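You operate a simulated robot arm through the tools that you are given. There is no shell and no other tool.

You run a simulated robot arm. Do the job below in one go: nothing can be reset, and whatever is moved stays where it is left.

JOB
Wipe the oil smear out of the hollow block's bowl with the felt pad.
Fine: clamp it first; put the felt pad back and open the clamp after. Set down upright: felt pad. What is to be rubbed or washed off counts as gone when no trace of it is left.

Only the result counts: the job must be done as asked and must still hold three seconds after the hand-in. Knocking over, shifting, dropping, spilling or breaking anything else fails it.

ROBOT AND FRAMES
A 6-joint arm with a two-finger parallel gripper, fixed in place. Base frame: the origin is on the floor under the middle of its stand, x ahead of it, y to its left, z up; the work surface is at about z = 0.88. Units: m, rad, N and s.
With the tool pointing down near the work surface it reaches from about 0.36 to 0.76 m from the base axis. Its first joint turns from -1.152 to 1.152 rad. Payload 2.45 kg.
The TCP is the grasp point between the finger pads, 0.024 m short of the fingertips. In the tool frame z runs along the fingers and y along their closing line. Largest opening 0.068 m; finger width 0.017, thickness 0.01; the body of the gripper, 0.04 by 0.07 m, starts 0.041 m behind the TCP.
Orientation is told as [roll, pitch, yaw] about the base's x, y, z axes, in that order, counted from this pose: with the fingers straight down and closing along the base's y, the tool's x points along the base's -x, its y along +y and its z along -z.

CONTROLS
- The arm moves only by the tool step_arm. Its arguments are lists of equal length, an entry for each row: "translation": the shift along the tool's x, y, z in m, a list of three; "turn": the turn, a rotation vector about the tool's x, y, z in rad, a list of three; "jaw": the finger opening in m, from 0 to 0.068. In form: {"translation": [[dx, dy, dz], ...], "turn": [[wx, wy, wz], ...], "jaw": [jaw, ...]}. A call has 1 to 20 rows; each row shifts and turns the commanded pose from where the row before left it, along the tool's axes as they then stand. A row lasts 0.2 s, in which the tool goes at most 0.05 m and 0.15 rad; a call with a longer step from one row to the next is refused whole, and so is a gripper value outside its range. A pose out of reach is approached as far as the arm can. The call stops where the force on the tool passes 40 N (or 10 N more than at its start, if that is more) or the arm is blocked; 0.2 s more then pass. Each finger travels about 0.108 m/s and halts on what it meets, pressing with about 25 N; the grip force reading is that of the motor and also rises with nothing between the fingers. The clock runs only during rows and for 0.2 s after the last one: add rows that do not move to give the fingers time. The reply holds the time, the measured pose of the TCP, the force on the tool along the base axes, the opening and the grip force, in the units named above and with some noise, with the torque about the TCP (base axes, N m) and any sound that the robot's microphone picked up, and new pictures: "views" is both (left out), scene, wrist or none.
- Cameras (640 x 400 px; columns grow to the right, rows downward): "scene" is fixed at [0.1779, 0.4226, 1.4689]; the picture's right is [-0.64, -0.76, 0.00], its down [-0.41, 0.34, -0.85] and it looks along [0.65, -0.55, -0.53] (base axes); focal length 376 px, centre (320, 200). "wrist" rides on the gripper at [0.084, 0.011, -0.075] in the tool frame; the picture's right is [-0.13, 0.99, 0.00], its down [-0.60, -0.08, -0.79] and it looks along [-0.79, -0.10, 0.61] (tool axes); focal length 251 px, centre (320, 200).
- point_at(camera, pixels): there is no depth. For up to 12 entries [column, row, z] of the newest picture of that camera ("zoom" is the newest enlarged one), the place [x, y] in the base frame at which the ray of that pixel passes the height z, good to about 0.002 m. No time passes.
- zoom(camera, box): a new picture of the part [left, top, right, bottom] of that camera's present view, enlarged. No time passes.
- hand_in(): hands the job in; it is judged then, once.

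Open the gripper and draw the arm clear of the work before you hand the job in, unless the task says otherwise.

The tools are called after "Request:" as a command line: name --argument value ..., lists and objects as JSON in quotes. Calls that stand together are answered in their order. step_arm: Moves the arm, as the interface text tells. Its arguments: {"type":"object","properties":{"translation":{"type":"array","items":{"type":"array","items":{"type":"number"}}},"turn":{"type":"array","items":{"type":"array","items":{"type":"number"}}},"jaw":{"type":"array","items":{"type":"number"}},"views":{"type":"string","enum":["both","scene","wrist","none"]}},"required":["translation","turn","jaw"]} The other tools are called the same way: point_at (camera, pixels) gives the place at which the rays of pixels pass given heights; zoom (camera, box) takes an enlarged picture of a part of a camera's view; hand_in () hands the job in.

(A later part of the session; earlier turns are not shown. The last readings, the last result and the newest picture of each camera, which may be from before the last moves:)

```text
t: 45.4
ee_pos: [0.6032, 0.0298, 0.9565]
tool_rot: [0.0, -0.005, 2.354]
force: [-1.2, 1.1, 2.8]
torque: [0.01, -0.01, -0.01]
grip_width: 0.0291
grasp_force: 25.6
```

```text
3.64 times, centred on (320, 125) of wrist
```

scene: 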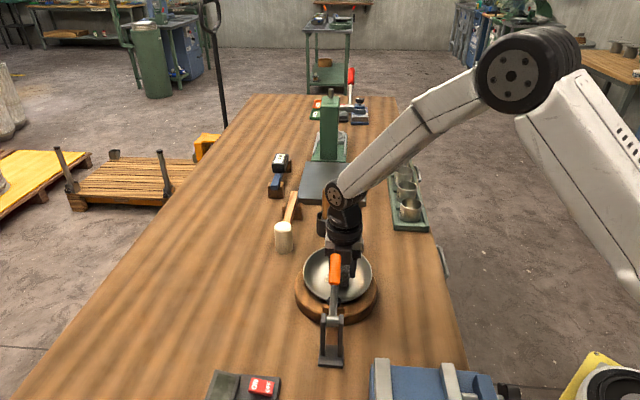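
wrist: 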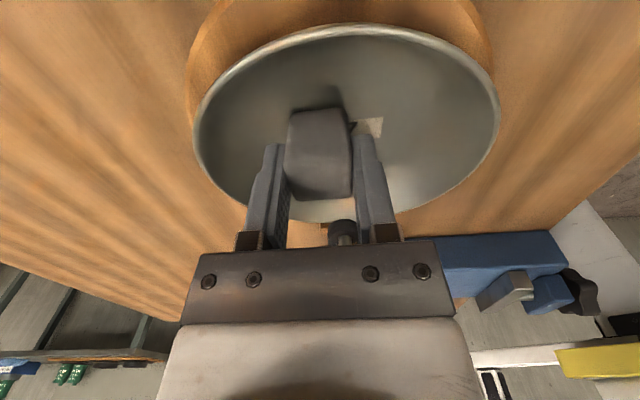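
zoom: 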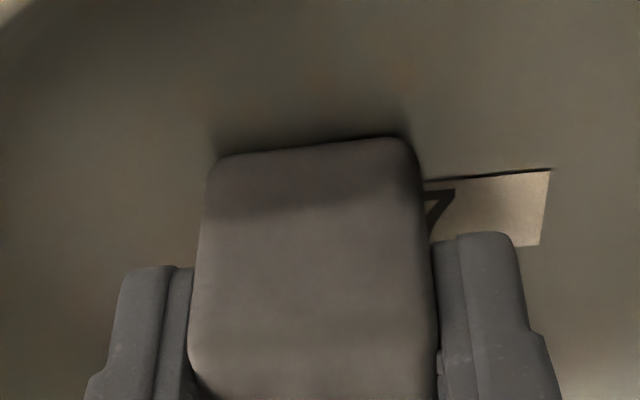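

Contact is light (2.8 N) on the left lane. I add a little pressure and rub back and forth twice here.

Request:
step_arm --translation '[[-0.003, 0, 0.0009], [-0.003, 0, 0.00075], [-0.003, 0, 0.00065], [-0.003, 0, 0.00065], [0.003, 0, -0.00065], [0.003, 0, -0.00065], [0.003, 0, -0.00065], [0.003, 0, -0.00065], [-0.003, 0, 0.00065], [-0.003, 0, 0.00065], [-0.003, 0, 0.00065], [-0.003, 0, 0.00065], [-0.003, 0, 0.0003], [0, 0, 0]]' --turn '[[0, 0, 0], [0, 0, 0], [0, 0, 0], [0, 0, 0], [0, 0, 0], [0, 0, 0], [0, 0, 0], [0, 0, 0], [0, 0, 0], [0, 0, 0], [0, 0, 0], [0, 0, 0], [0, 0, 0], [0, 0, 0]]' --jaw '[0.01, 0.01, 0.01, 0.01, 0.01, 0.01, 0.01, 0.01, 0.01, 0.01, 0.01, 0.01, 0.01, 0.01]' --views "wrist"

Request:
zoom --camera "wrist" --box '[250, 60, 410, 180]'

```text
t: 48.4
ee_pos: [0.5944, 0.0386, 0.9525]
tool_rot: [-0.002, -0.003, 2.356]
force: [7.9, -6.5, 10.0]
torque: [0.46, 0.7, 0.06]
grip_width: 0.0292
grasp_force: 24.8
```

wrist: 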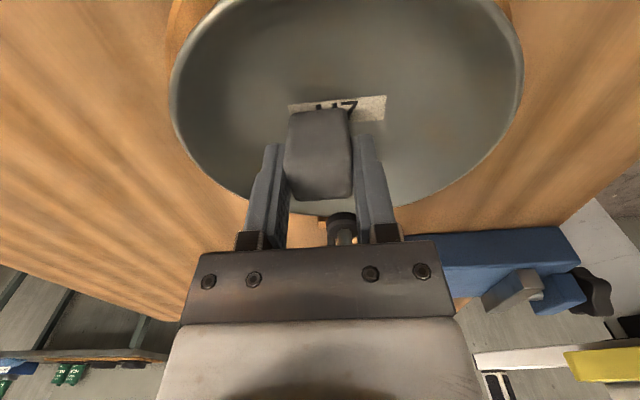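

```text
3.33 times, centred on (330, 120) of wrist
```

zoom: 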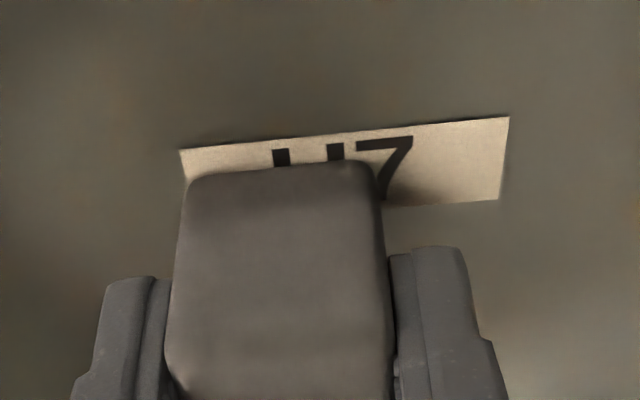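

The smear is no longer visible, but a sideways force of about 10 N with torque suggests the gripper touches the clamp handle. I move away from the handle at once and lift out to inspect.

Request:
step_arm --translation '[[0.005, 0, -0.003], [0.005, 0, -0.006], [0, 0, -0.02], [0, 0, -0.03], [0, 0, 0]]' --turn '[[0, 0, 0], [0, 0, 0], [0, 0, 0], [0, 0, 0], [0, 0, 0]]' --jaw '[0.01, 0.01, 0.01, 0.01, 0.01]' --views "both"

Request:
zoom --camera "wrist" --box '[220, 0, 420, 140]'

Request:
zoom --camera "scene" --box '[280, 215, 400, 335]'

```text
t: 49.6
ee_pos: [0.6003, 0.0342, 1.0124]
tool_rot: [0.0, -0.005, 2.354]
force: [-0.5, -0.7, -0.9]
torque: [0.03, 0.03, -0.05]
grip_width: 0.0294
grasp_force: 25.1
```

scene: 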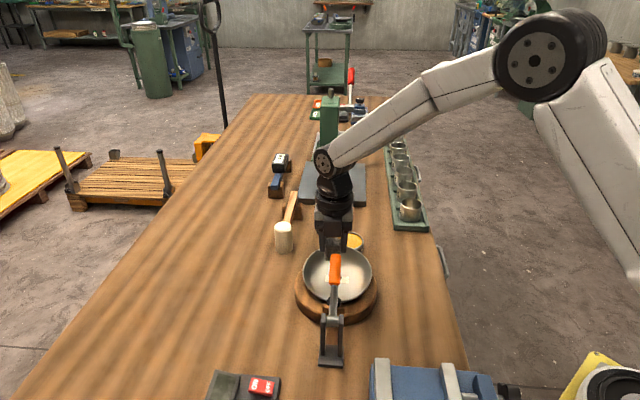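
wrist: 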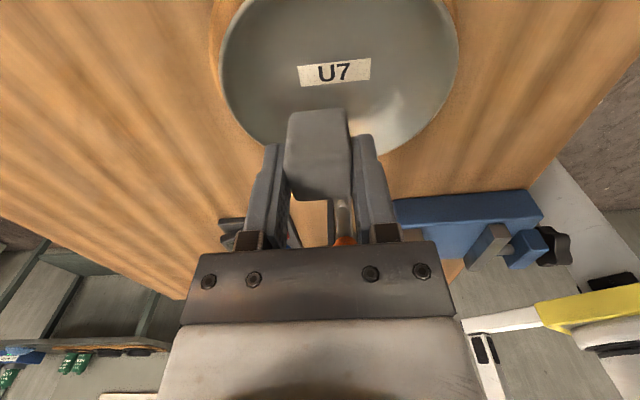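

```text
2.86 times, centred on (320, 70) of wrist
```

zoom: 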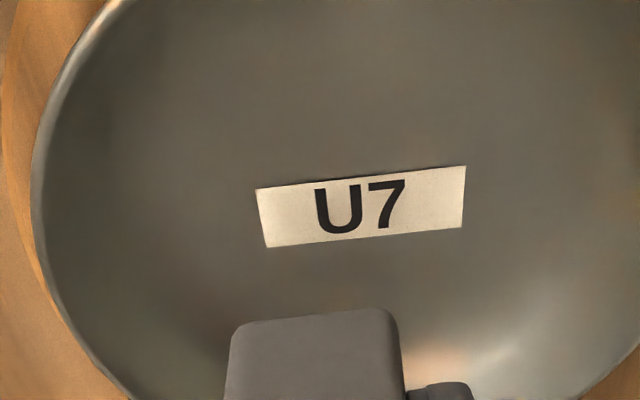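

```text
3.33 times, centred on (340, 275) of scene
```

zoom: 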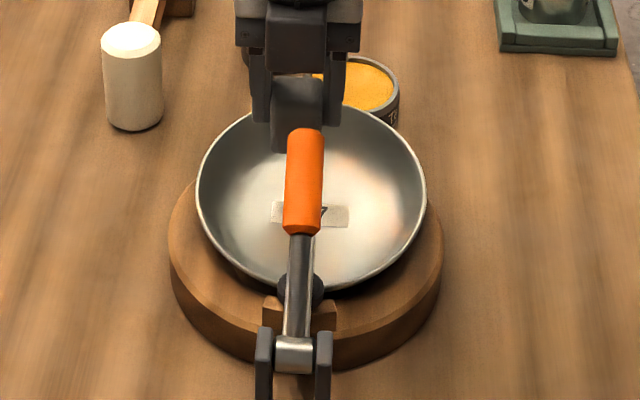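

The label is clean and no dark patch is visible; the clamp has stayed closed. I zoom tightly to look for faint traces.

Request:
zoom --camera "wrist" --box '[285, 40, 385, 100]'

Request:
zoom --camera "wrist" --box '[300, 15, 380, 65]'

Request:
zoom --camera "scene" --box '[305, 245, 375, 300]'

```text
6.40 times, centred on (335, 70) of wrist
```

zoom: 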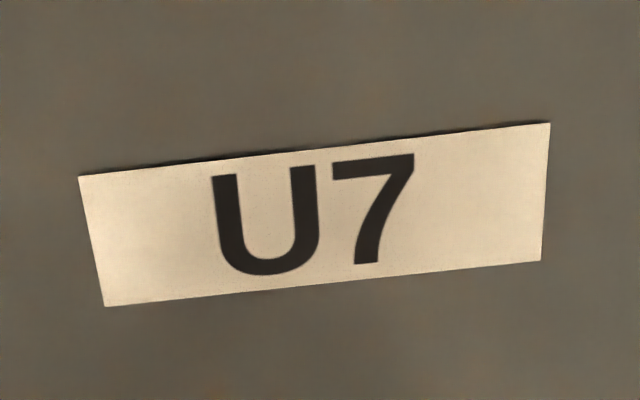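

```text
8.00 times, centred on (340, 40) of wrist
```

zoom: 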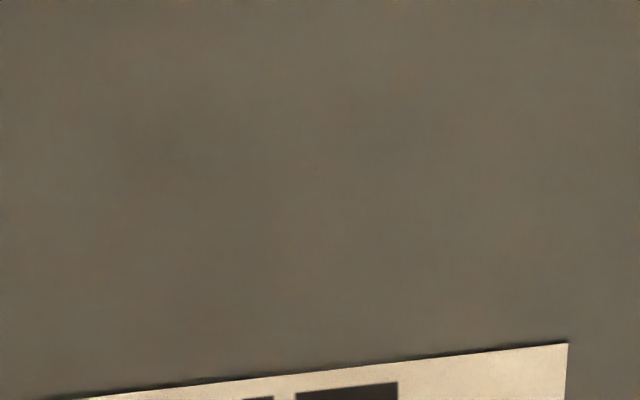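

```text
7.27 times, centred on (340, 272) of scene
```

zoom: 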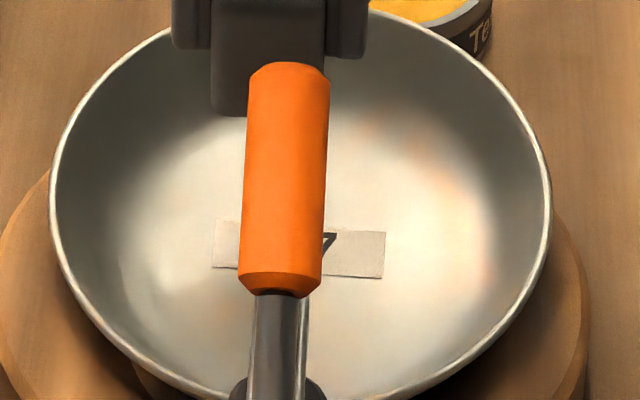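

Only a thin dark line along the label's far edge remains; it may be edge shadow. I zoom in as far as possible on it.

Request:
zoom --camera "wrist" --box '[292, 55, 332, 80]'

Request:
zoom --camera "wrist" --box '[335, 45, 375, 70]'

```text
16.00 times, centred on (312, 68) of wrist
```

zoom: 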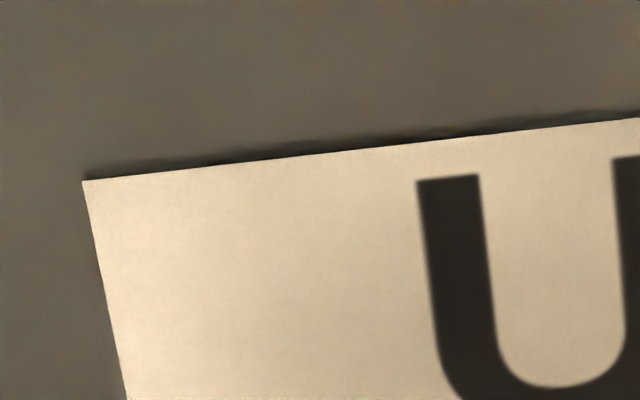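

```text
16.00 times, centred on (355, 58) of wrist
```

zoom: 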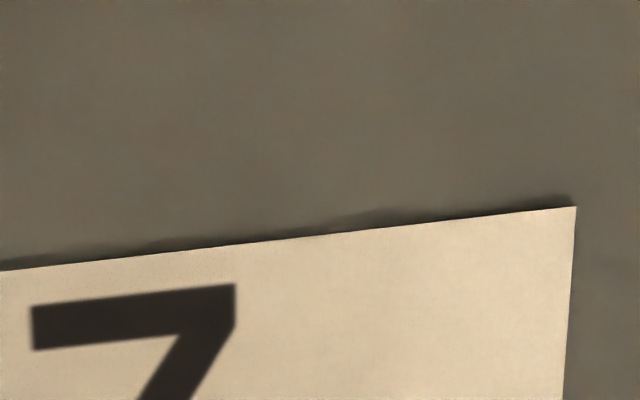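

The thin line is just the label's edge shadow, but as an extra safeguard I make another light rubbing pass. I tilt the tool slightly away from the handle (−0.12 rad) and descend to just above the surface.

Request:
step_arm --translation '[[0, 0, 0], [0.002, 0, 0], [0.0021, 0, 0.01735], [0.0021, 0, 0.01735], [0.0021, 0, 0.01735], [0.0001, 0, 0.001], [0.0001, 0, 0.001], [0, 0, 0]]' --turn '[[0, -0.12, 0], [0, 0, 0], [0, 0, 0], [0, 0, 0], [0, 0, 0], [0, 0, 0], [0, 0, 0], [0, 0, 0]]' --jaw '[0.01, 0.01, 0.01, 0.01, 0.01, 0.01, 0.01, 0.01]' --views "wrist"

Request:
zoom --camera "wrist" --box '[250, 60, 410, 180]'

```text
t: 51.4
ee_pos: [0.6019, 0.0329, 0.9573]
tool_rot: [0.001, -0.126, 2.354]
force: [0.5, 0.3, -0.5]
torque: [-0.02, 0.02, -0.01]
grip_width: 0.029
grasp_force: 25.3
```

wrist: 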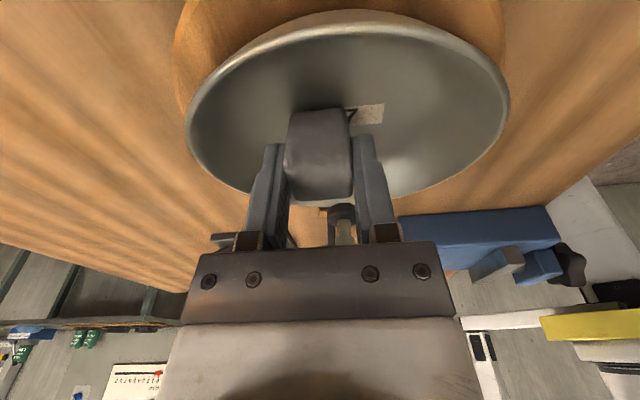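

```text
3.33 times, centred on (330, 120) of wrist
```

zoom: 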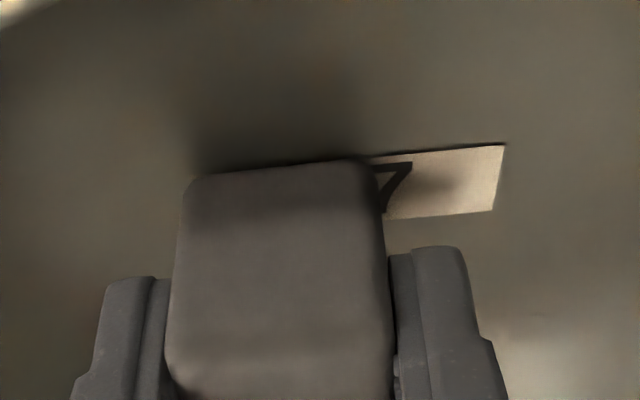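

Just above contact. I lower by about 1.4 mm and read the force.

Request:
step_arm --translation '[[0.0001, 0, 0.0007], [0.0001, 0, 0.0007], [0, 0, 0]]' --turn '[[0, 0, 0], [0, 0, 0], [0, 0, 0]]' --jaw '[0.01, 0.01, 0.01]' --views "none"

```text
t: 52.2
ee_pos: [0.6014, 0.0319, 0.9559]
tool_rot: [-0.001, -0.124, 2.354]
force: [-0.2, 0.4, 2.6]
torque: [-0.04, 0.0, -0.01]
grip_width: 0.0291
grasp_force: 25.3
```

Contact at 2.6 N. I rub back and forth along this lane.

Request:
step_arm --translation '[[0, 0, 0.0003], [-0.0029, 0, 0.00099], [-0.0029, 0, 0.00099], [-0.0029, 0, 0.00099], [0.0029, 0, -0.00099], [0.0029, 0, -0.00099], [0.0029, 0, -0.00099], [0.0029, 0, -0.00099], [0.0029, 0, -0.00099], [0.0029, 0, -0.00099], [-0.0029, 0, 0.00099], [-0.0029, 0, 0.00099], [-0.0029, 0, 0.00099], [-0.0029, 0, 0.00099], [-0.0029, 0, 0.00099], [-0.0029, 0, 0.00099], [0, 0, 0]]' --turn '[[0, 0, 0], [0, 0, 0], [0, 0, 0], [0, 0, 0], [0, 0, 0], [0, 0, 0], [0, 0, 0], [0, 0, 0], [0, 0, 0], [0, 0, 0], [0, 0, 0], [0, 0, 0], [0, 0, 0], [0, 0, 0], [0, 0, 0], [0, 0, 0], [0, 0, 0]]' --jaw '[0.01, 0.01, 0.01, 0.01, 0.01, 0.01, 0.01, 0.01, 0.01, 0.01, 0.01, 0.01, 0.01, 0.01, 0.01, 0.01, 0.01]' --views "wrist"

Request:
zoom --camera "wrist" --box '[250, 60, 410, 180]'

```text
t: 55.8
ee_pos: [0.5947, 0.0387, 0.9541]
tool_rot: [-0.001, -0.125, 2.355]
force: [1.4, 0.0, 4.3]
torque: [-0.09, 0.0, 0.03]
grip_width: 0.0289
grasp_force: 25.5
```

wrist: 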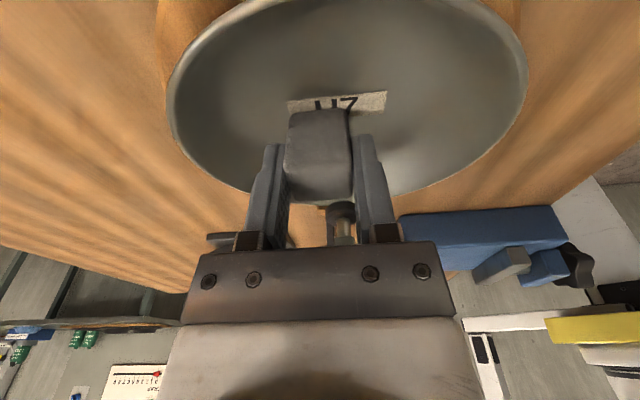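

```text
3.33 times, centred on (330, 120) of wrist
```

zoom: 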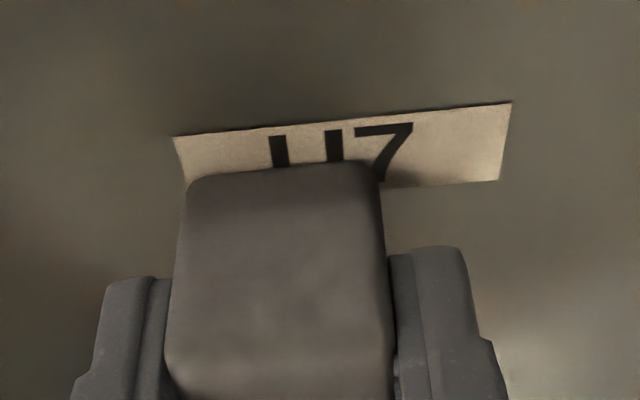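

Force stays near 4 N and no handle contact. I slide 12 mm to the middle lane and rub, then another 12 mm to the right lane and rub.

Request:
step_arm --translation '[[0, 0.003, 0], [0, 0.003, 0], [0, 0.003, 0], [0, 0.003, 0], [0.0029, 0, -0.00099], [0.0029, 0, -0.00099], [0.0029, 0, -0.00099], [0.0029, 0, -0.00099], [0.0029, 0, -0.00099], [0.0029, 0, -0.00099], [-0.0029, 0, 0.00099], [-0.0029, 0, 0.00099], [-0.0029, 0, 0.00099], [-0.0029, 0, 0.00099], [-0.0029, 0, 0.00099], [-0.0029, 0, 0.00099], [0, 0, 0]]' --turn '[[0, 0, 0], [0, 0, 0], [0, 0, 0], [0, 0, 0], [0, 0, 0], [0, 0, 0], [0, 0, 0], [0, 0, 0], [0, 0, 0], [0, 0, 0], [0, 0, 0], [0, 0, 0], [0, 0, 0], [0, 0, 0], [0, 0, 0], [0, 0, 0], [0, 0, 0]]' --jaw '[0.01, 0.01, 0.01, 0.01, 0.01, 0.01, 0.01, 0.01, 0.01, 0.01, 0.01, 0.01, 0.01, 0.01, 0.01, 0.01, 0.01]' --views "none"

```text
t: 59.4
ee_pos: [0.5873, 0.0297, 0.953]
tool_rot: [-0.002, -0.124, 2.355]
force: [1.5, -1.1, 5.2]
torque: [-0.09, -0.04, 0.01]
grip_width: 0.0293
grasp_force: 24.9
```

The middle lane was rubbed at about 5 N. Now the right lane the same way.

Request:
step_arm --translation '[[0, 0.003, 0], [0, 0.003, 0], [0, 0.003, 0], [0, 0.003, 0], [0.0029, 0, -0.00099], [0.0029, 0, -0.00099], [0.0029, 0, -0.00099], [0.0029, 0, -0.00099], [0.0029, 0, -0.00099], [0.0029, 0, -0.00099], [-0.0029, 0, 0.00099], [-0.0029, 0, 0.00099], [-0.0029, 0, 0.00099], [-0.0029, 0, 0.00099], [-0.0029, 0, 0.00099], [-0.0029, 0, 0.00099], [0, 0, 0]]' --turn '[[0, 0, 0], [0, 0, 0], [0, 0, 0], [0, 0, 0], [0, 0, 0], [0, 0, 0], [0, 0, 0], [0, 0, 0], [0, 0, 0], [0, 0, 0], [0, 0, 0], [0, 0, 0], [0, 0, 0], [0, 0, 0], [0, 0, 0], [0, 0, 0], [0, 0, 0]]' --jaw '[0.01, 0.01, 0.01, 0.01, 0.01, 0.01, 0.01, 0.01, 0.01, 0.01, 0.01, 0.01, 0.01, 0.01, 0.01, 0.01, 0.01]' --views "wrist"

Request:
zoom --camera "wrist" --box '[230, 60, 390, 180]'

```text
t: 63.0
ee_pos: [0.5782, 0.0212, 0.9534]
tool_rot: [0.0, -0.126, 2.354]
force: [0.8, 0.0, 4.0]
torque: [0.0, -0.09, 0.03]
grip_width: 0.029
grasp_force: 25.2
```

wrist: 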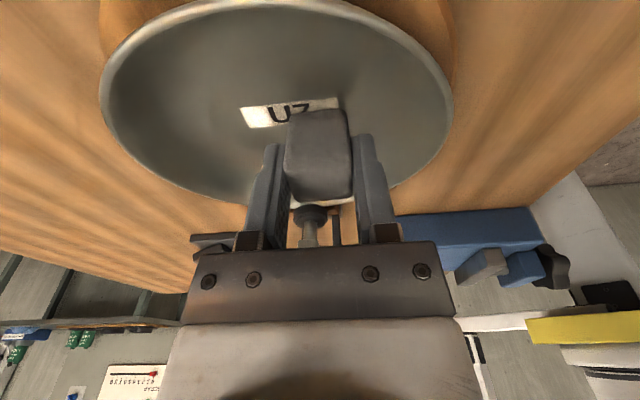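

```text
3.33 times, centred on (310, 120) of wrist
```

zoom: 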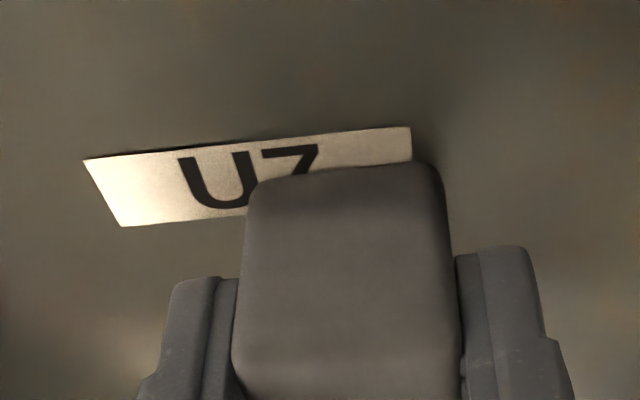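

The bowl bottom and label look spotless. I lift the pad straight out, level the tool and turn it back to the grasp yaw.

Request:
step_arm --translation '[[-0.0048, 0, -0.0397], [-0.0048, 0, -0.0397], [-0.0048, 0, -0.0397], [-0.0048, 0, -0.0397], [-0.0048, 0, -0.0397], [0, 0, 0], [0, 0, 0]]' --turn '[[0, 0, 0], [0, 0, 0], [0, 0, 0], [0, 0, 0], [0, 0, 0], [0, 0.123, 0], [0, 0, 0]]' --jaw '[0.01, 0.01, 0.01, 0.01, 0.01, 0.01, 0.01]' --views "both"

Request:
step_arm --translation '[[0, 0, 0], [0, 0, 0], [0, 0, 0], [0, 0, 0], [0, 0, 0], [0, 0, 0], [0, 0, 0], [0, 0, 0], [0, 0, 0], [0, 0, 0], [0, 0, 0], [0, 0, 0]]' --turn '[[0, 0, 0.1425], [0, 0, 0.1425], [0, 0, 0.1425], [0, 0, 0.1425], [0, 0, 0.1425], [0, 0, 0.1425], [0, 0, 0.1425], [0, 0, 0.1425], [0, 0, 0.1425], [0, 0, 0.1425], [0, 0, 0.1425], [0, 0, 0]]' --jaw '[0.01, 0.01, 0.01, 0.01, 0.01, 0.01, 0.01, 0.01, 0.01, 0.01, 0.01, 0.01]' --views "both"

```text
t: 64.6
ee_pos: [0.5791, 0.0198, 1.153]
tool_rot: [0.001, -0.001, 2.354]
force: [0.2, -0.7, -0.5]
torque: [0.01, -0.01, 0.0]
grip_width: 0.0292
grasp_force: 25.7
```

scene: 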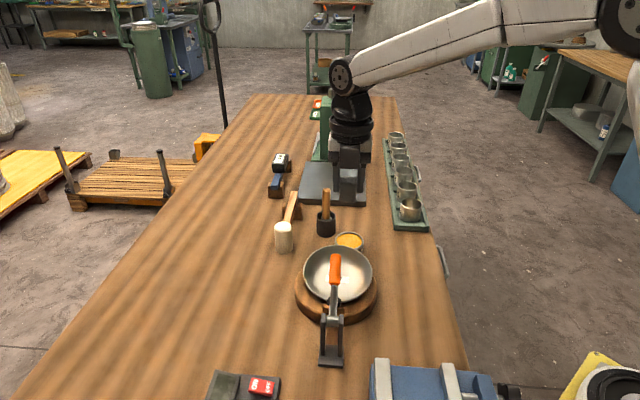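
wrist: 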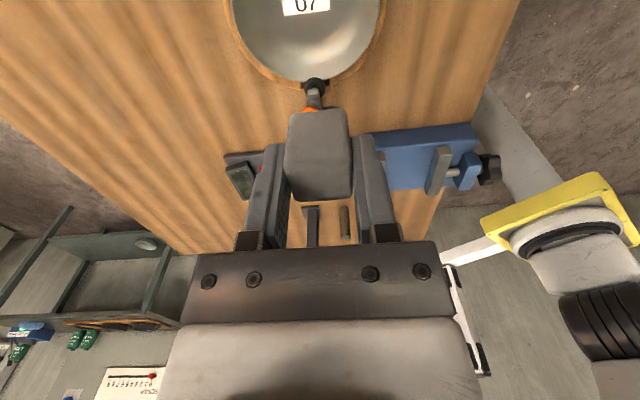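

```text
t: 67.2
ee_pos: [0.5794, 0.0207, 1.1526]
tool_rot: [0.002, -0.001, 0.785]
force: [-0.6, 0.5, -0.4]
torque: [0.02, 0.0, -0.01]
grip_width: 0.0289
grasp_force: 25.0
```

scene: 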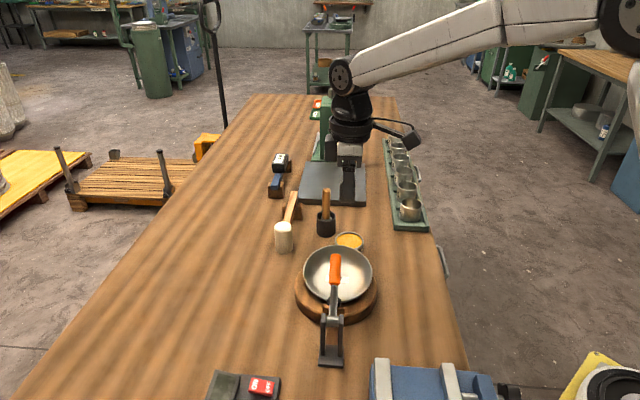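
wrist: 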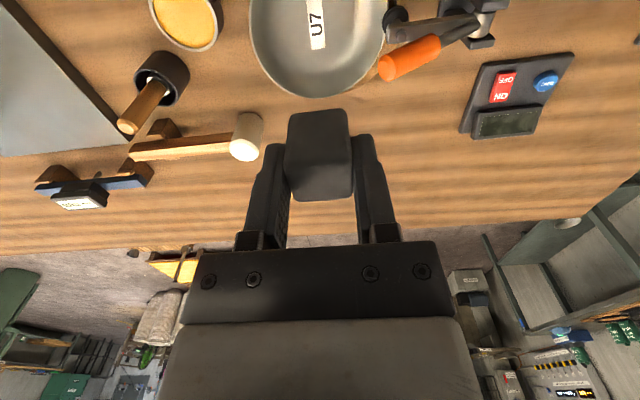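

The pad is out and the tool is back at yaw 0.785. I check the bowl once more from these views before putting the pad back.

Request:
zoom --camera "wrist" --box '[250, 0, 390, 90]'

Request:
zoom --camera "scene" --box '[290, 235, 390, 315]'

```text
4.44 times, centred on (320, 45) of wrist
```

zoom: 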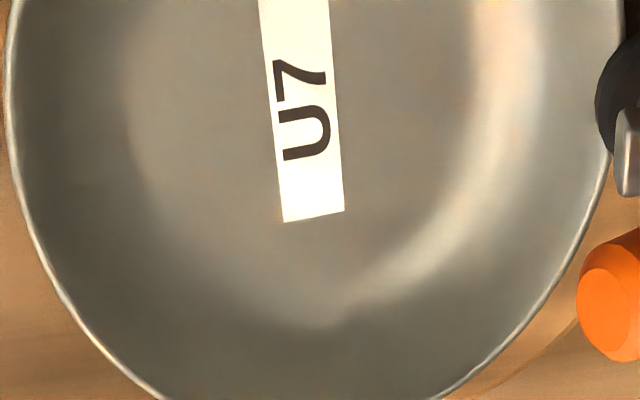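

```text
5.00 times, centred on (340, 275) of scene
```

zoom: 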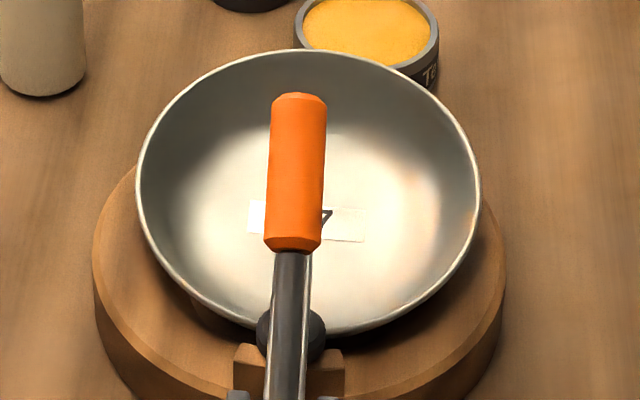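

The bowl is clean from every view. I carry the pad back over its original spot (0.586,0.227) and lower to z≈1.02.

Request:
step_arm --translation '[[-0.0301, 0.02826, 0], [-0.0301, 0.02826, 0], [-0.0301, 0.02826, 0], [-0.0301, 0.02826, 0], [-0.0301, 0.02826, 0], [0, 0, 0.0433], [0, 0, 0.0433], [0, 0, 0.0433], [0, 0, 0]]' --turn '[[0, 0, 0], [0, 0, 0], [0, 0, 0], [0, 0, 0], [0, 0, 0], [0, 0, 0], [0, 0, 0], [0, 0, 0], [0, 0, 0]]' --jaw '[0.01, 0.01, 0.01, 0.01, 0.01, 0.01, 0.01, 0.01, 0.01]' --views "both"

```text
t: 69.2
ee_pos: [0.585, 0.2266, 1.0231]
tool_rot: [0.001, 0.0, 0.789]
force: [0.7, 0.1, -0.6]
torque: [0.02, -0.01, -0.02]
grip_width: 0.0291
grasp_force: 25.1
```

scene: 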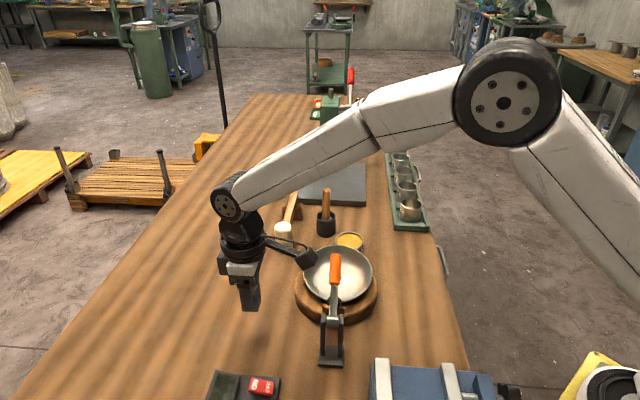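
wrist: 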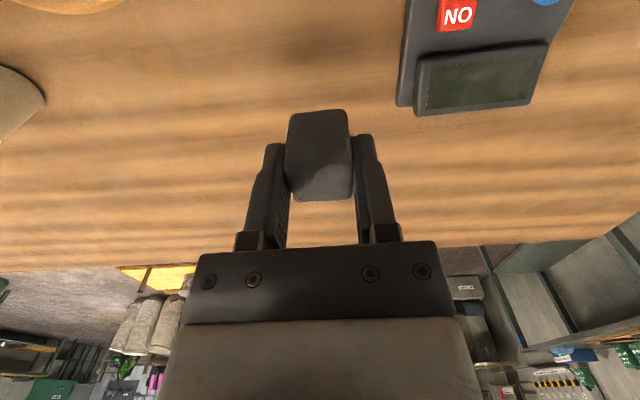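

Position matches the pick-up spot within 1 mm. I lower to just above the table.

Request:
step_arm --translation '[[0, 0, 0.04], [0, 0, 0.04], [0, 0, 0.015], [0, 0, 0.0055], [0, 0, 0]]' --turn '[[0, 0, 0], [0, 0, 0], [0, 0, 0], [0, 0, 0], [0, 0, 0]]' --jaw '[0.01, 0.01, 0.01, 0.01, 0.01]' --views "wrist"

```text
t: 70.4
ee_pos: [0.5846, 0.2272, 0.9236]
tool_rot: [0.003, -0.001, 0.788]
force: [-0.1, -0.5, -1.0]
torque: [0.0, 0.02, -0.01]
grip_width: 0.0289
grasp_force: 25.0
```

wrist: 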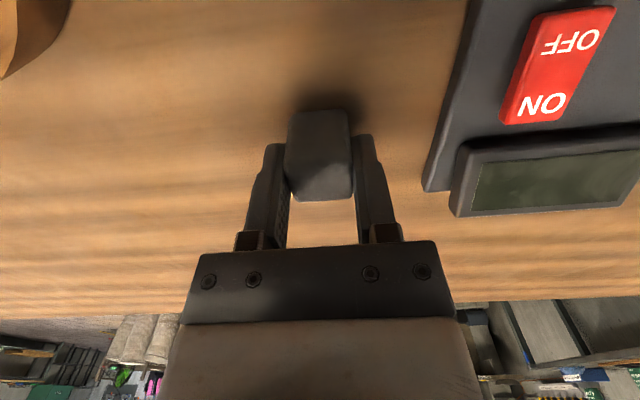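

No contact yet at z=0.9236. I lower in half-millimetre steps until the table is felt.

Request:
step_arm --translation '[[0, 0, 0.0008], [0, 0, 0.0008], [0, 0, 0]]' --turn '[[0, 0, 0], [0, 0, 0], [0, 0, 0]]' --jaw '[0.01, 0.01, 0.01]' --views "none"

```text
t: 71.2
ee_pos: [0.584, 0.2258, 0.9209]
tool_rot: [0.002, -0.001, 0.788]
force: [-0.4, -0.2, -0.7]
torque: [-0.02, 0.01, 0.0]
grip_width: 0.0291
grasp_force: 25.0
```

Still no contact at the original height, so the pad has slipped up a fraction. I continue in small steps.

Request:
step_arm --translation '[[0, 0, 0.0005], [0, 0, 0.0005], [0, 0, 0]]' --turn '[[0, 0, 0], [0, 0, 0], [0, 0, 0]]' --jaw '[0.01, 0.01, 0.01]' --views "none"

```text
t: 72.0
ee_pos: [0.5839, 0.2271, 0.9203]
tool_rot: [0.001, -0.001, 0.787]
force: [0.7, 0.4, -0.7]
torque: [-0.01, -0.03, -0.01]
grip_width: 0.0288
grasp_force: 24.9
```

Request:
step_arm --translation '[[0, 0, 0.0005], [0, 0, 0.0005], [0, 0, 0]]' --turn '[[0, 0, 0], [0, 0, 0], [0, 0, 0]]' --jaw '[0.01, 0.01, 0.01]' --views "wrist"

```text
t: 72.8
ee_pos: [0.5842, 0.2272, 0.9196]
tool_rot: [0.0, -0.001, 0.786]
force: [-0.3, 0.3, -0.1]
torque: [-0.03, 0.01, -0.01]
grip_width: 0.0292
grasp_force: 24.8
```

wrist: 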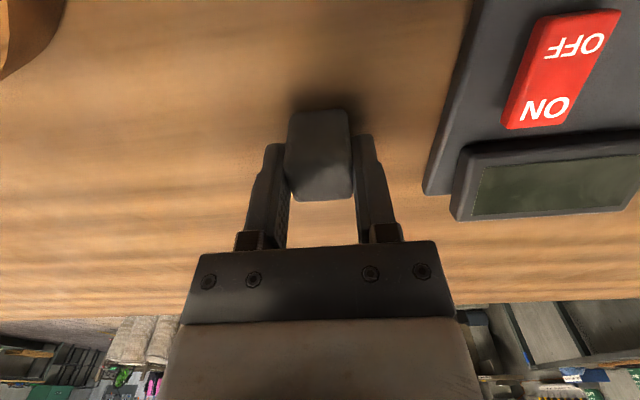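

Compared with the pick-up picture the pad sits about 2–3 px higher in the grip, so it has about 1–2 mm to go. I continue gently.

Request:
step_arm --translation '[[0, 0, 0.0006], [0, 0, 0.0006], [0, 0, 0]]' --turn '[[0, 0, 0], [0, 0, 0], [0, 0, 0]]' --jaw '[0.01, 0.01, 0.01]' --views "none"

```text
t: 73.6
ee_pos: [0.5835, 0.2271, 0.9192]
tool_rot: [0.001, -0.001, 0.786]
force: [-2.9, -0.4, 6.6]
torque: [-0.04, 0.06, 0.0]
grip_width: 0.0295
grasp_force: 25.1
```

The pad is on the table (6.6 N). I open the jaw and retreat straight up.

Request:
step_arm --translation '[[0, 0, -0.0003], [0, 0, 0], [0, 0, 0], [0, 0, 0], [0, 0, -0.02], [0, 0, -0.04], [0, 0, -0.04], [0, 0, 0]]' --turn '[[0, 0, 0], [0, 0, 0], [0, 0, 0], [0, 0, 0], [0, 0, 0], [0, 0, 0], [0, 0, 0], [0, 0, 0]]' --jaw '[0.029, 0.04, 0.05, 0.05, 0.05, 0.05, 0.05, 0.05]' --views "both"

Request:
zoom --camera "wrist" --box '[250, 0, 410, 120]'

Request:
zoom --camera "scene" --box '[235, 315, 285, 360]'

```text
t: 75.4
ee_pos: [0.5842, 0.2263, 1.0188]
tool_rot: [0.004, 0.001, 0.789]
force: [0.8, 0.4, -0.1]
torque: [-0.01, 0.03, -0.01]
grip_width: 0.0501
grasp_force: 0.1
```

scene: 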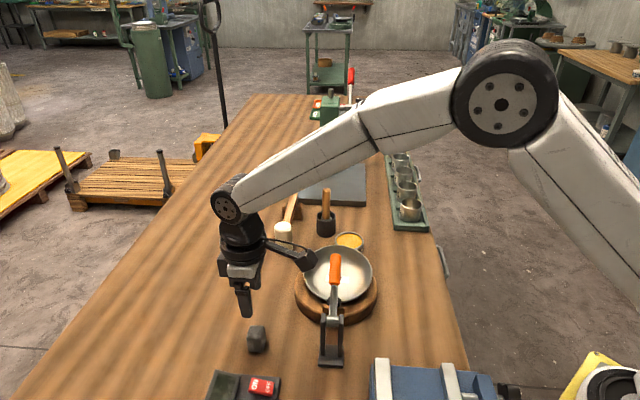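
wrist: 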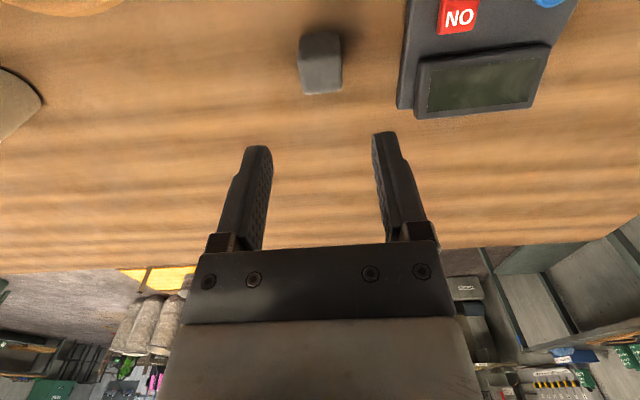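

```text
3.33 times, centred on (330, 60) of wrist
```

zoom: 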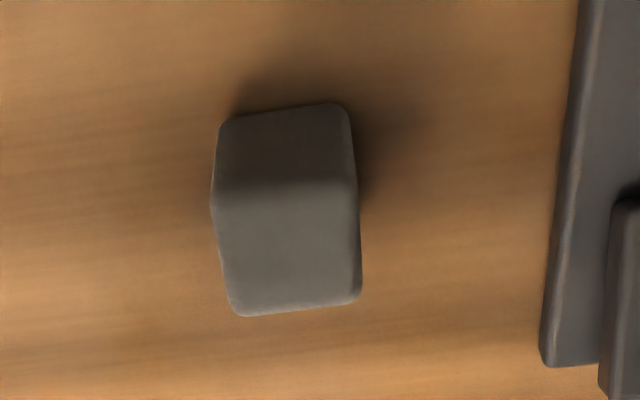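

```text
8.89 times, centred on (260, 338) of scene
```

zoom: 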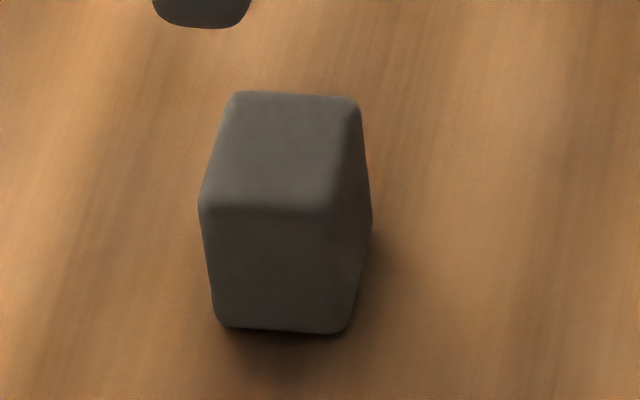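

The felt pad stands upright at its old place (within about 2–3 mm). Next I open the clamp: I close the fingers and go to the bowl side of the handle, at about (0.5835,0.0415).

Request:
step_arm --translation '[[0, 0, -0.0433], [0, 0, -0.0433], [0, 0, -0.0433], [0.0329, -0.0325, 0], [0.0329, -0.0325, 0], [0.0329, -0.0325, 0], [0.0329, -0.0325, 0], [0, 0, 0.04], [0, 0, 0.04], [0, 0, 0]]' --turn '[[0, 0, 0], [0, 0, 0], [0, 0, 0], [0, 0, 0], [0, 0, 0], [0, 0, 0], [0, 0, 0], [0, 0, 0], [0, 0, 0], [0, 0, 0]]' --jaw '[0.05, 0.04, 0.02, 0, 0, 0, 0, 0, 0, 0]' --views "both"

Request:
zoom --camera "wrist" --box '[240, 0, 480, 180]'

Request:
zoom --camera "scene" --box '[280, 215, 400, 335]'

```text
t: 77.6
ee_pos: [0.5839, 0.0416, 1.0661]
tool_rot: [0.002, 0.002, 0.787]
force: [0.1, -0.2, -0.7]
torque: [-0.01, 0.0, 0.02]
grip_width: 0.0
grasp_force: 23.6
```

scene: 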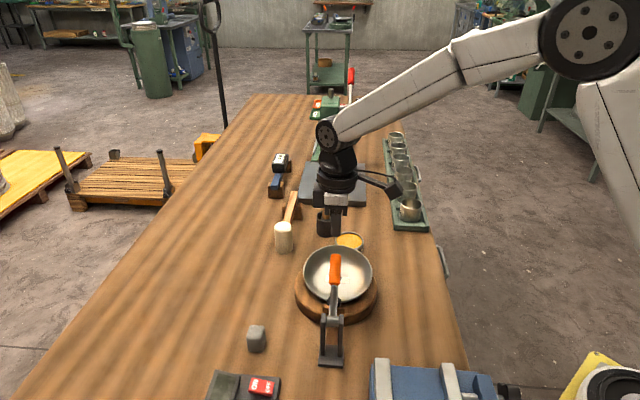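
wrist: 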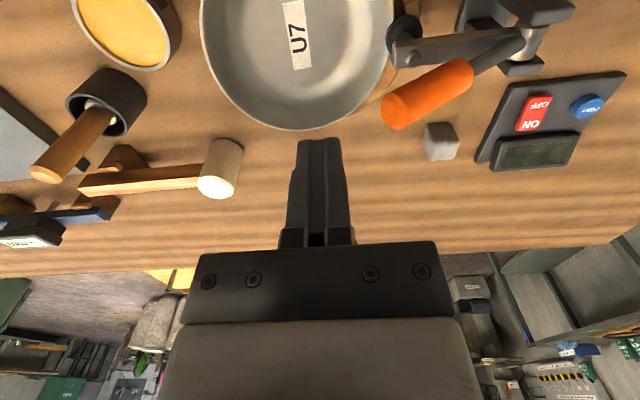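

```text
2.22 times, centred on (360, 90) of wrist
```

zoom: 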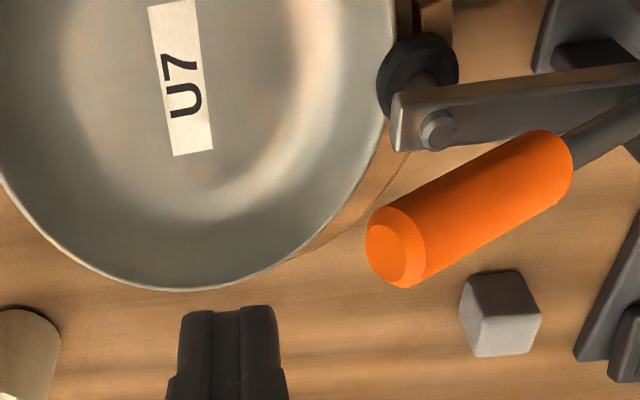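

```text
3.33 times, centred on (340, 275) of scene
```

zoom: 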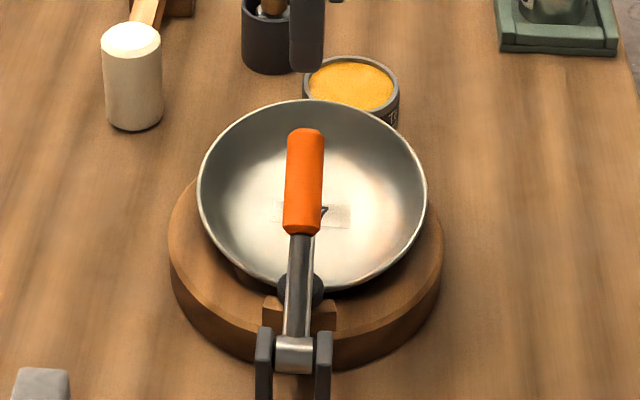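

I lower the fingertips to z≈1.0 in front of the handle's end and push slowly back toward the clamp (tool +y).

Request:
step_arm --translation '[[0, 0, 0.04], [0, 0.01, 0], [0, 0.01, 0], [0, 0.005, 0], [0, 0.005, 0], [0, 0.005, 0], [0, 0, 0]]' --turn '[[0, 0, 0], [0, 0, 0], [0, 0, 0], [0, 0, 0], [0, 0, 0], [0, 0, 0], [0, 0, 0]]' --jaw '[0, 0, 0, 0, 0, 0, 0]' --views "both"

Request:
zoom --camera "scene" --box '[280, 215, 400, 335]'

```text
t: 78.9
ee_pos: [0.5679, 0.0605, 1.0325]
tool_rot: [-0.012, -0.008, 0.785]
force: [3.0, -9.1, 0.2]
torque: [-0.09, -0.04, 0.04]
grip_width: 0.0
grasp_force: 23.9
stopped in row 6: the force on the tool passed its limit at 45 N (the readings are from after the stop); the commanded pose is now the measured one
```

scene: 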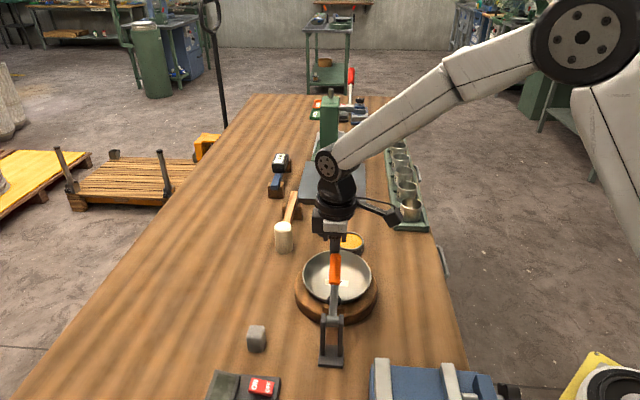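
wrist: 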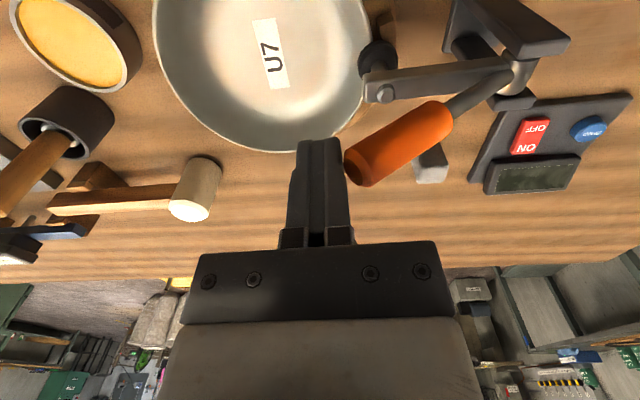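

```text
3.33 times, centred on (340, 275) of scene
```

zoom: 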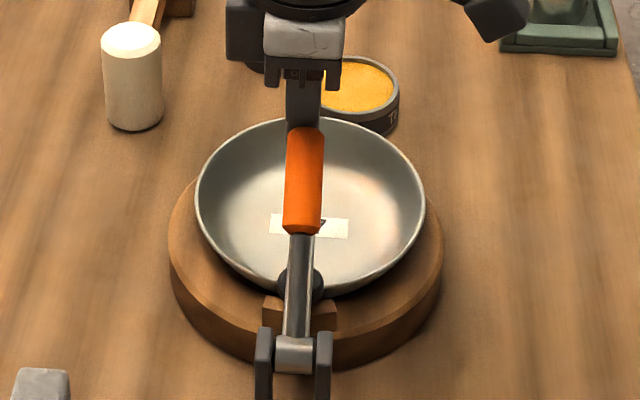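

The latch resisted with 45 N and then gave: the bowl's far rim dropped back (from row 245 to 250), so the foot is releasing. I keep pushing back and slightly up.

Request:
step_arm --translation '[[0, 0.005, -0.001], [0, 0.005, -0.001], [0, 0.005, -0.001], [0, 0, 0]]' --turn '[[0, 0, 0], [0, 0, 0], [0, 0, 0], [0, 0, 0]]' --jaw '[0, 0, 0, 0]' --views "both"

Request:
zoom --camera "wrist" --box '[300, 0, 540, 180]'

```text
t: 79.5
ee_pos: [0.5638, 0.0615, 1.0371]
tool_rot: [-0.025, -0.016, 0.786]
force: [2.4, -8.9, -1.2]
torque: [-0.1, -0.03, 0.09]
grip_width: 0.0
grasp_force: 23.4
stopped in row 2: the force on the tool passed its limit at 45 N (the readings are from after the stop); the commanded pose is now the measured one
```

scene: 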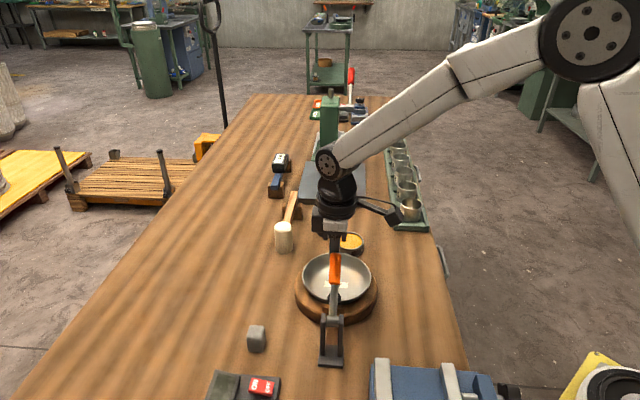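
wrist: 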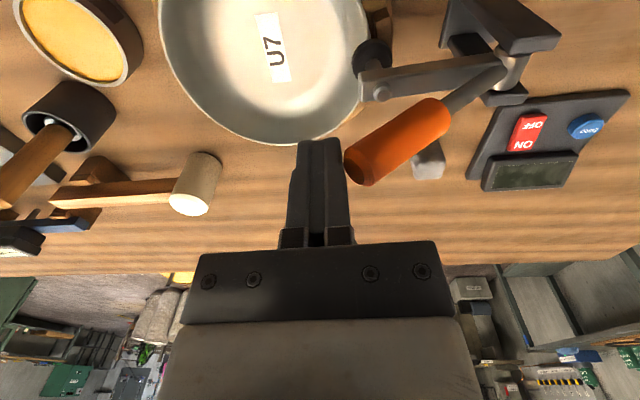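

```text
2.22 times, centred on (420, 90) of wrist
```

zoom: 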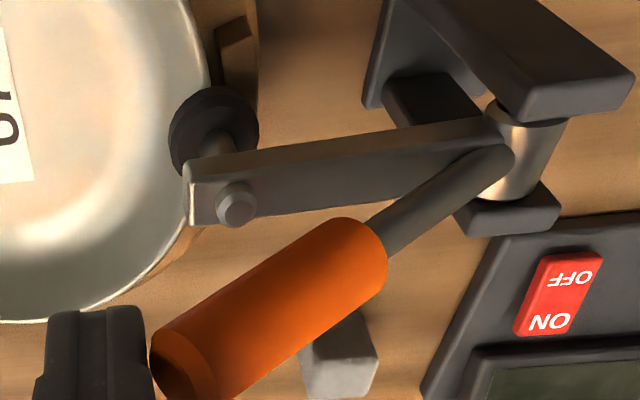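

The stiff push was friction jamming: the handle end must move mostly upward on its arc while my finger only pushed sideways. I now move up and back along the arc so the finger carries the handle.

Request:
step_arm --translation '[[0, 0.0048, -0.006], [0, 0.0053, -0.0058], [0, 0.0057, -0.0054], [0, 0, 0]]' --turn '[[0, 0, 0], [0, 0, 0], [0, 0, 0], [0, 0, 0]]' --jaw '[0, 0, 0, 0]' --views "both"

Request:
zoom --camera "wrist" --box '[300, 0, 540, 180]'

Request:
zoom --camera "scene" --box '[280, 215, 400, 335]'

```text
t: 80.5
ee_pos: [0.5533, 0.0748, 1.0559]
tool_rot: [-0.025, -0.02, 0.784]
force: [10.5, -15.5, 14.8]
torque: [-0.09, 0.04, 0.1]
grip_width: 0.0002
grasp_force: 24.0
```

scene: 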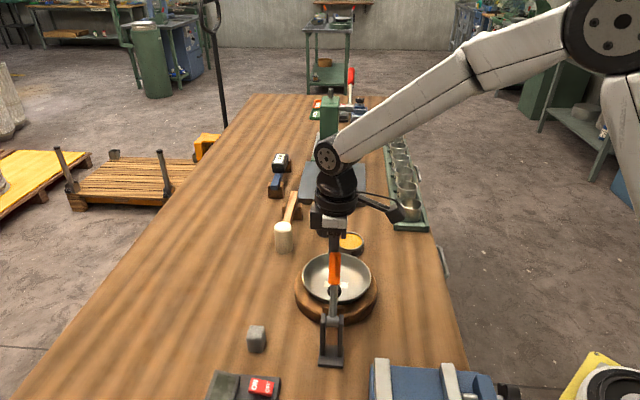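
wrist: 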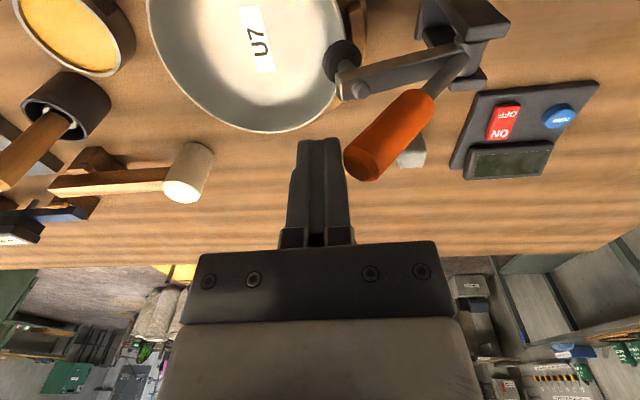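

```text
2.22 times, centred on (420, 90) of wrist
```

zoom: 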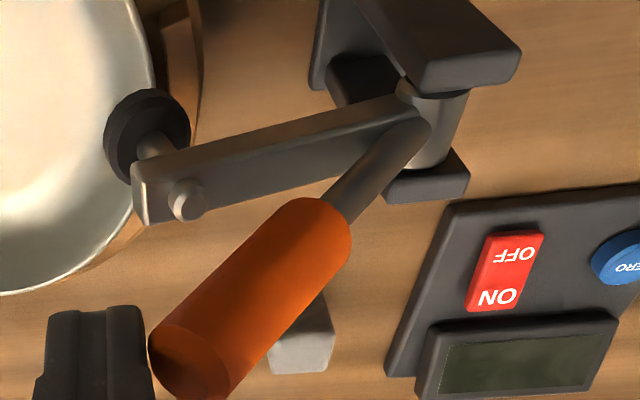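

```text
3.33 times, centred on (340, 275) of scene
```

zoom: 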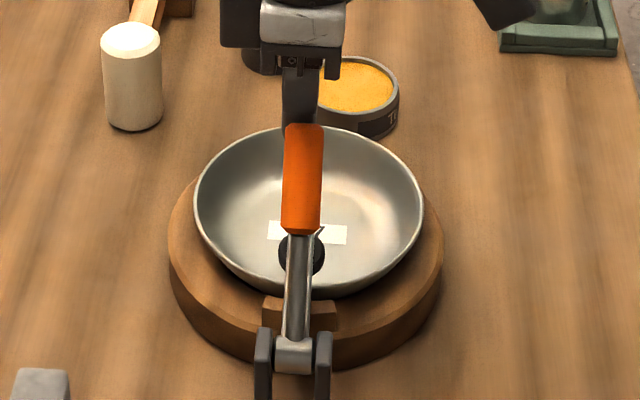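

The bowl has settled back to its original level pose (far rim at row 253, near rim at 304), and the foot is lifting off it. I carry on along the arc.

Request:
step_arm --translation '[[0, 0.0064, -0.0044], [0, 0.0067, -0.004], [0, 0.007, -0.0035], [0, 0.0072, -0.003], [0, 0, 0]]' --turn '[[0, 0, 0], [0, 0, 0], [0, 0, 0], [0, 0, 0], [0, 0, 0]]' --jaw '[0, 0, 0, 0, 0]' --views "both"

Request:
zoom --camera "wrist" --box '[240, 0, 480, 180]'

```text
t: 81.7
ee_pos: [0.5323, 0.0933, 1.0699]
tool_rot: [-0.025, -0.017, 0.787]
force: [5.7, -10.3, 23.9]
torque: [0.05, 0.26, 0.08]
grip_width: 0.0
grasp_force: 23.8
```

scene: 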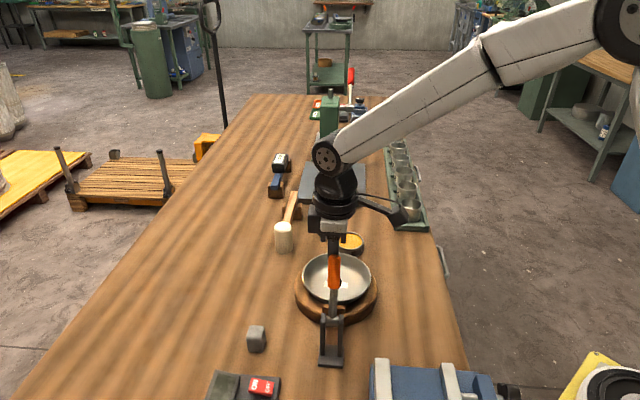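
wrist: 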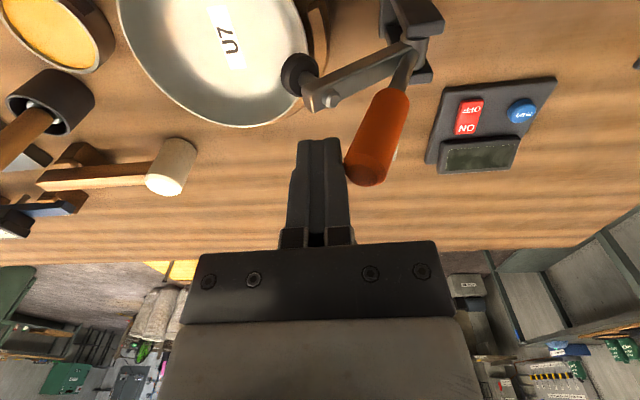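

```text
2.22 times, centred on (360, 90) of wrist
```

zoom: 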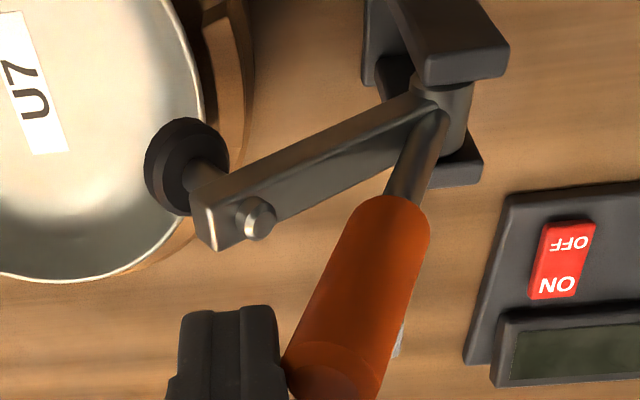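

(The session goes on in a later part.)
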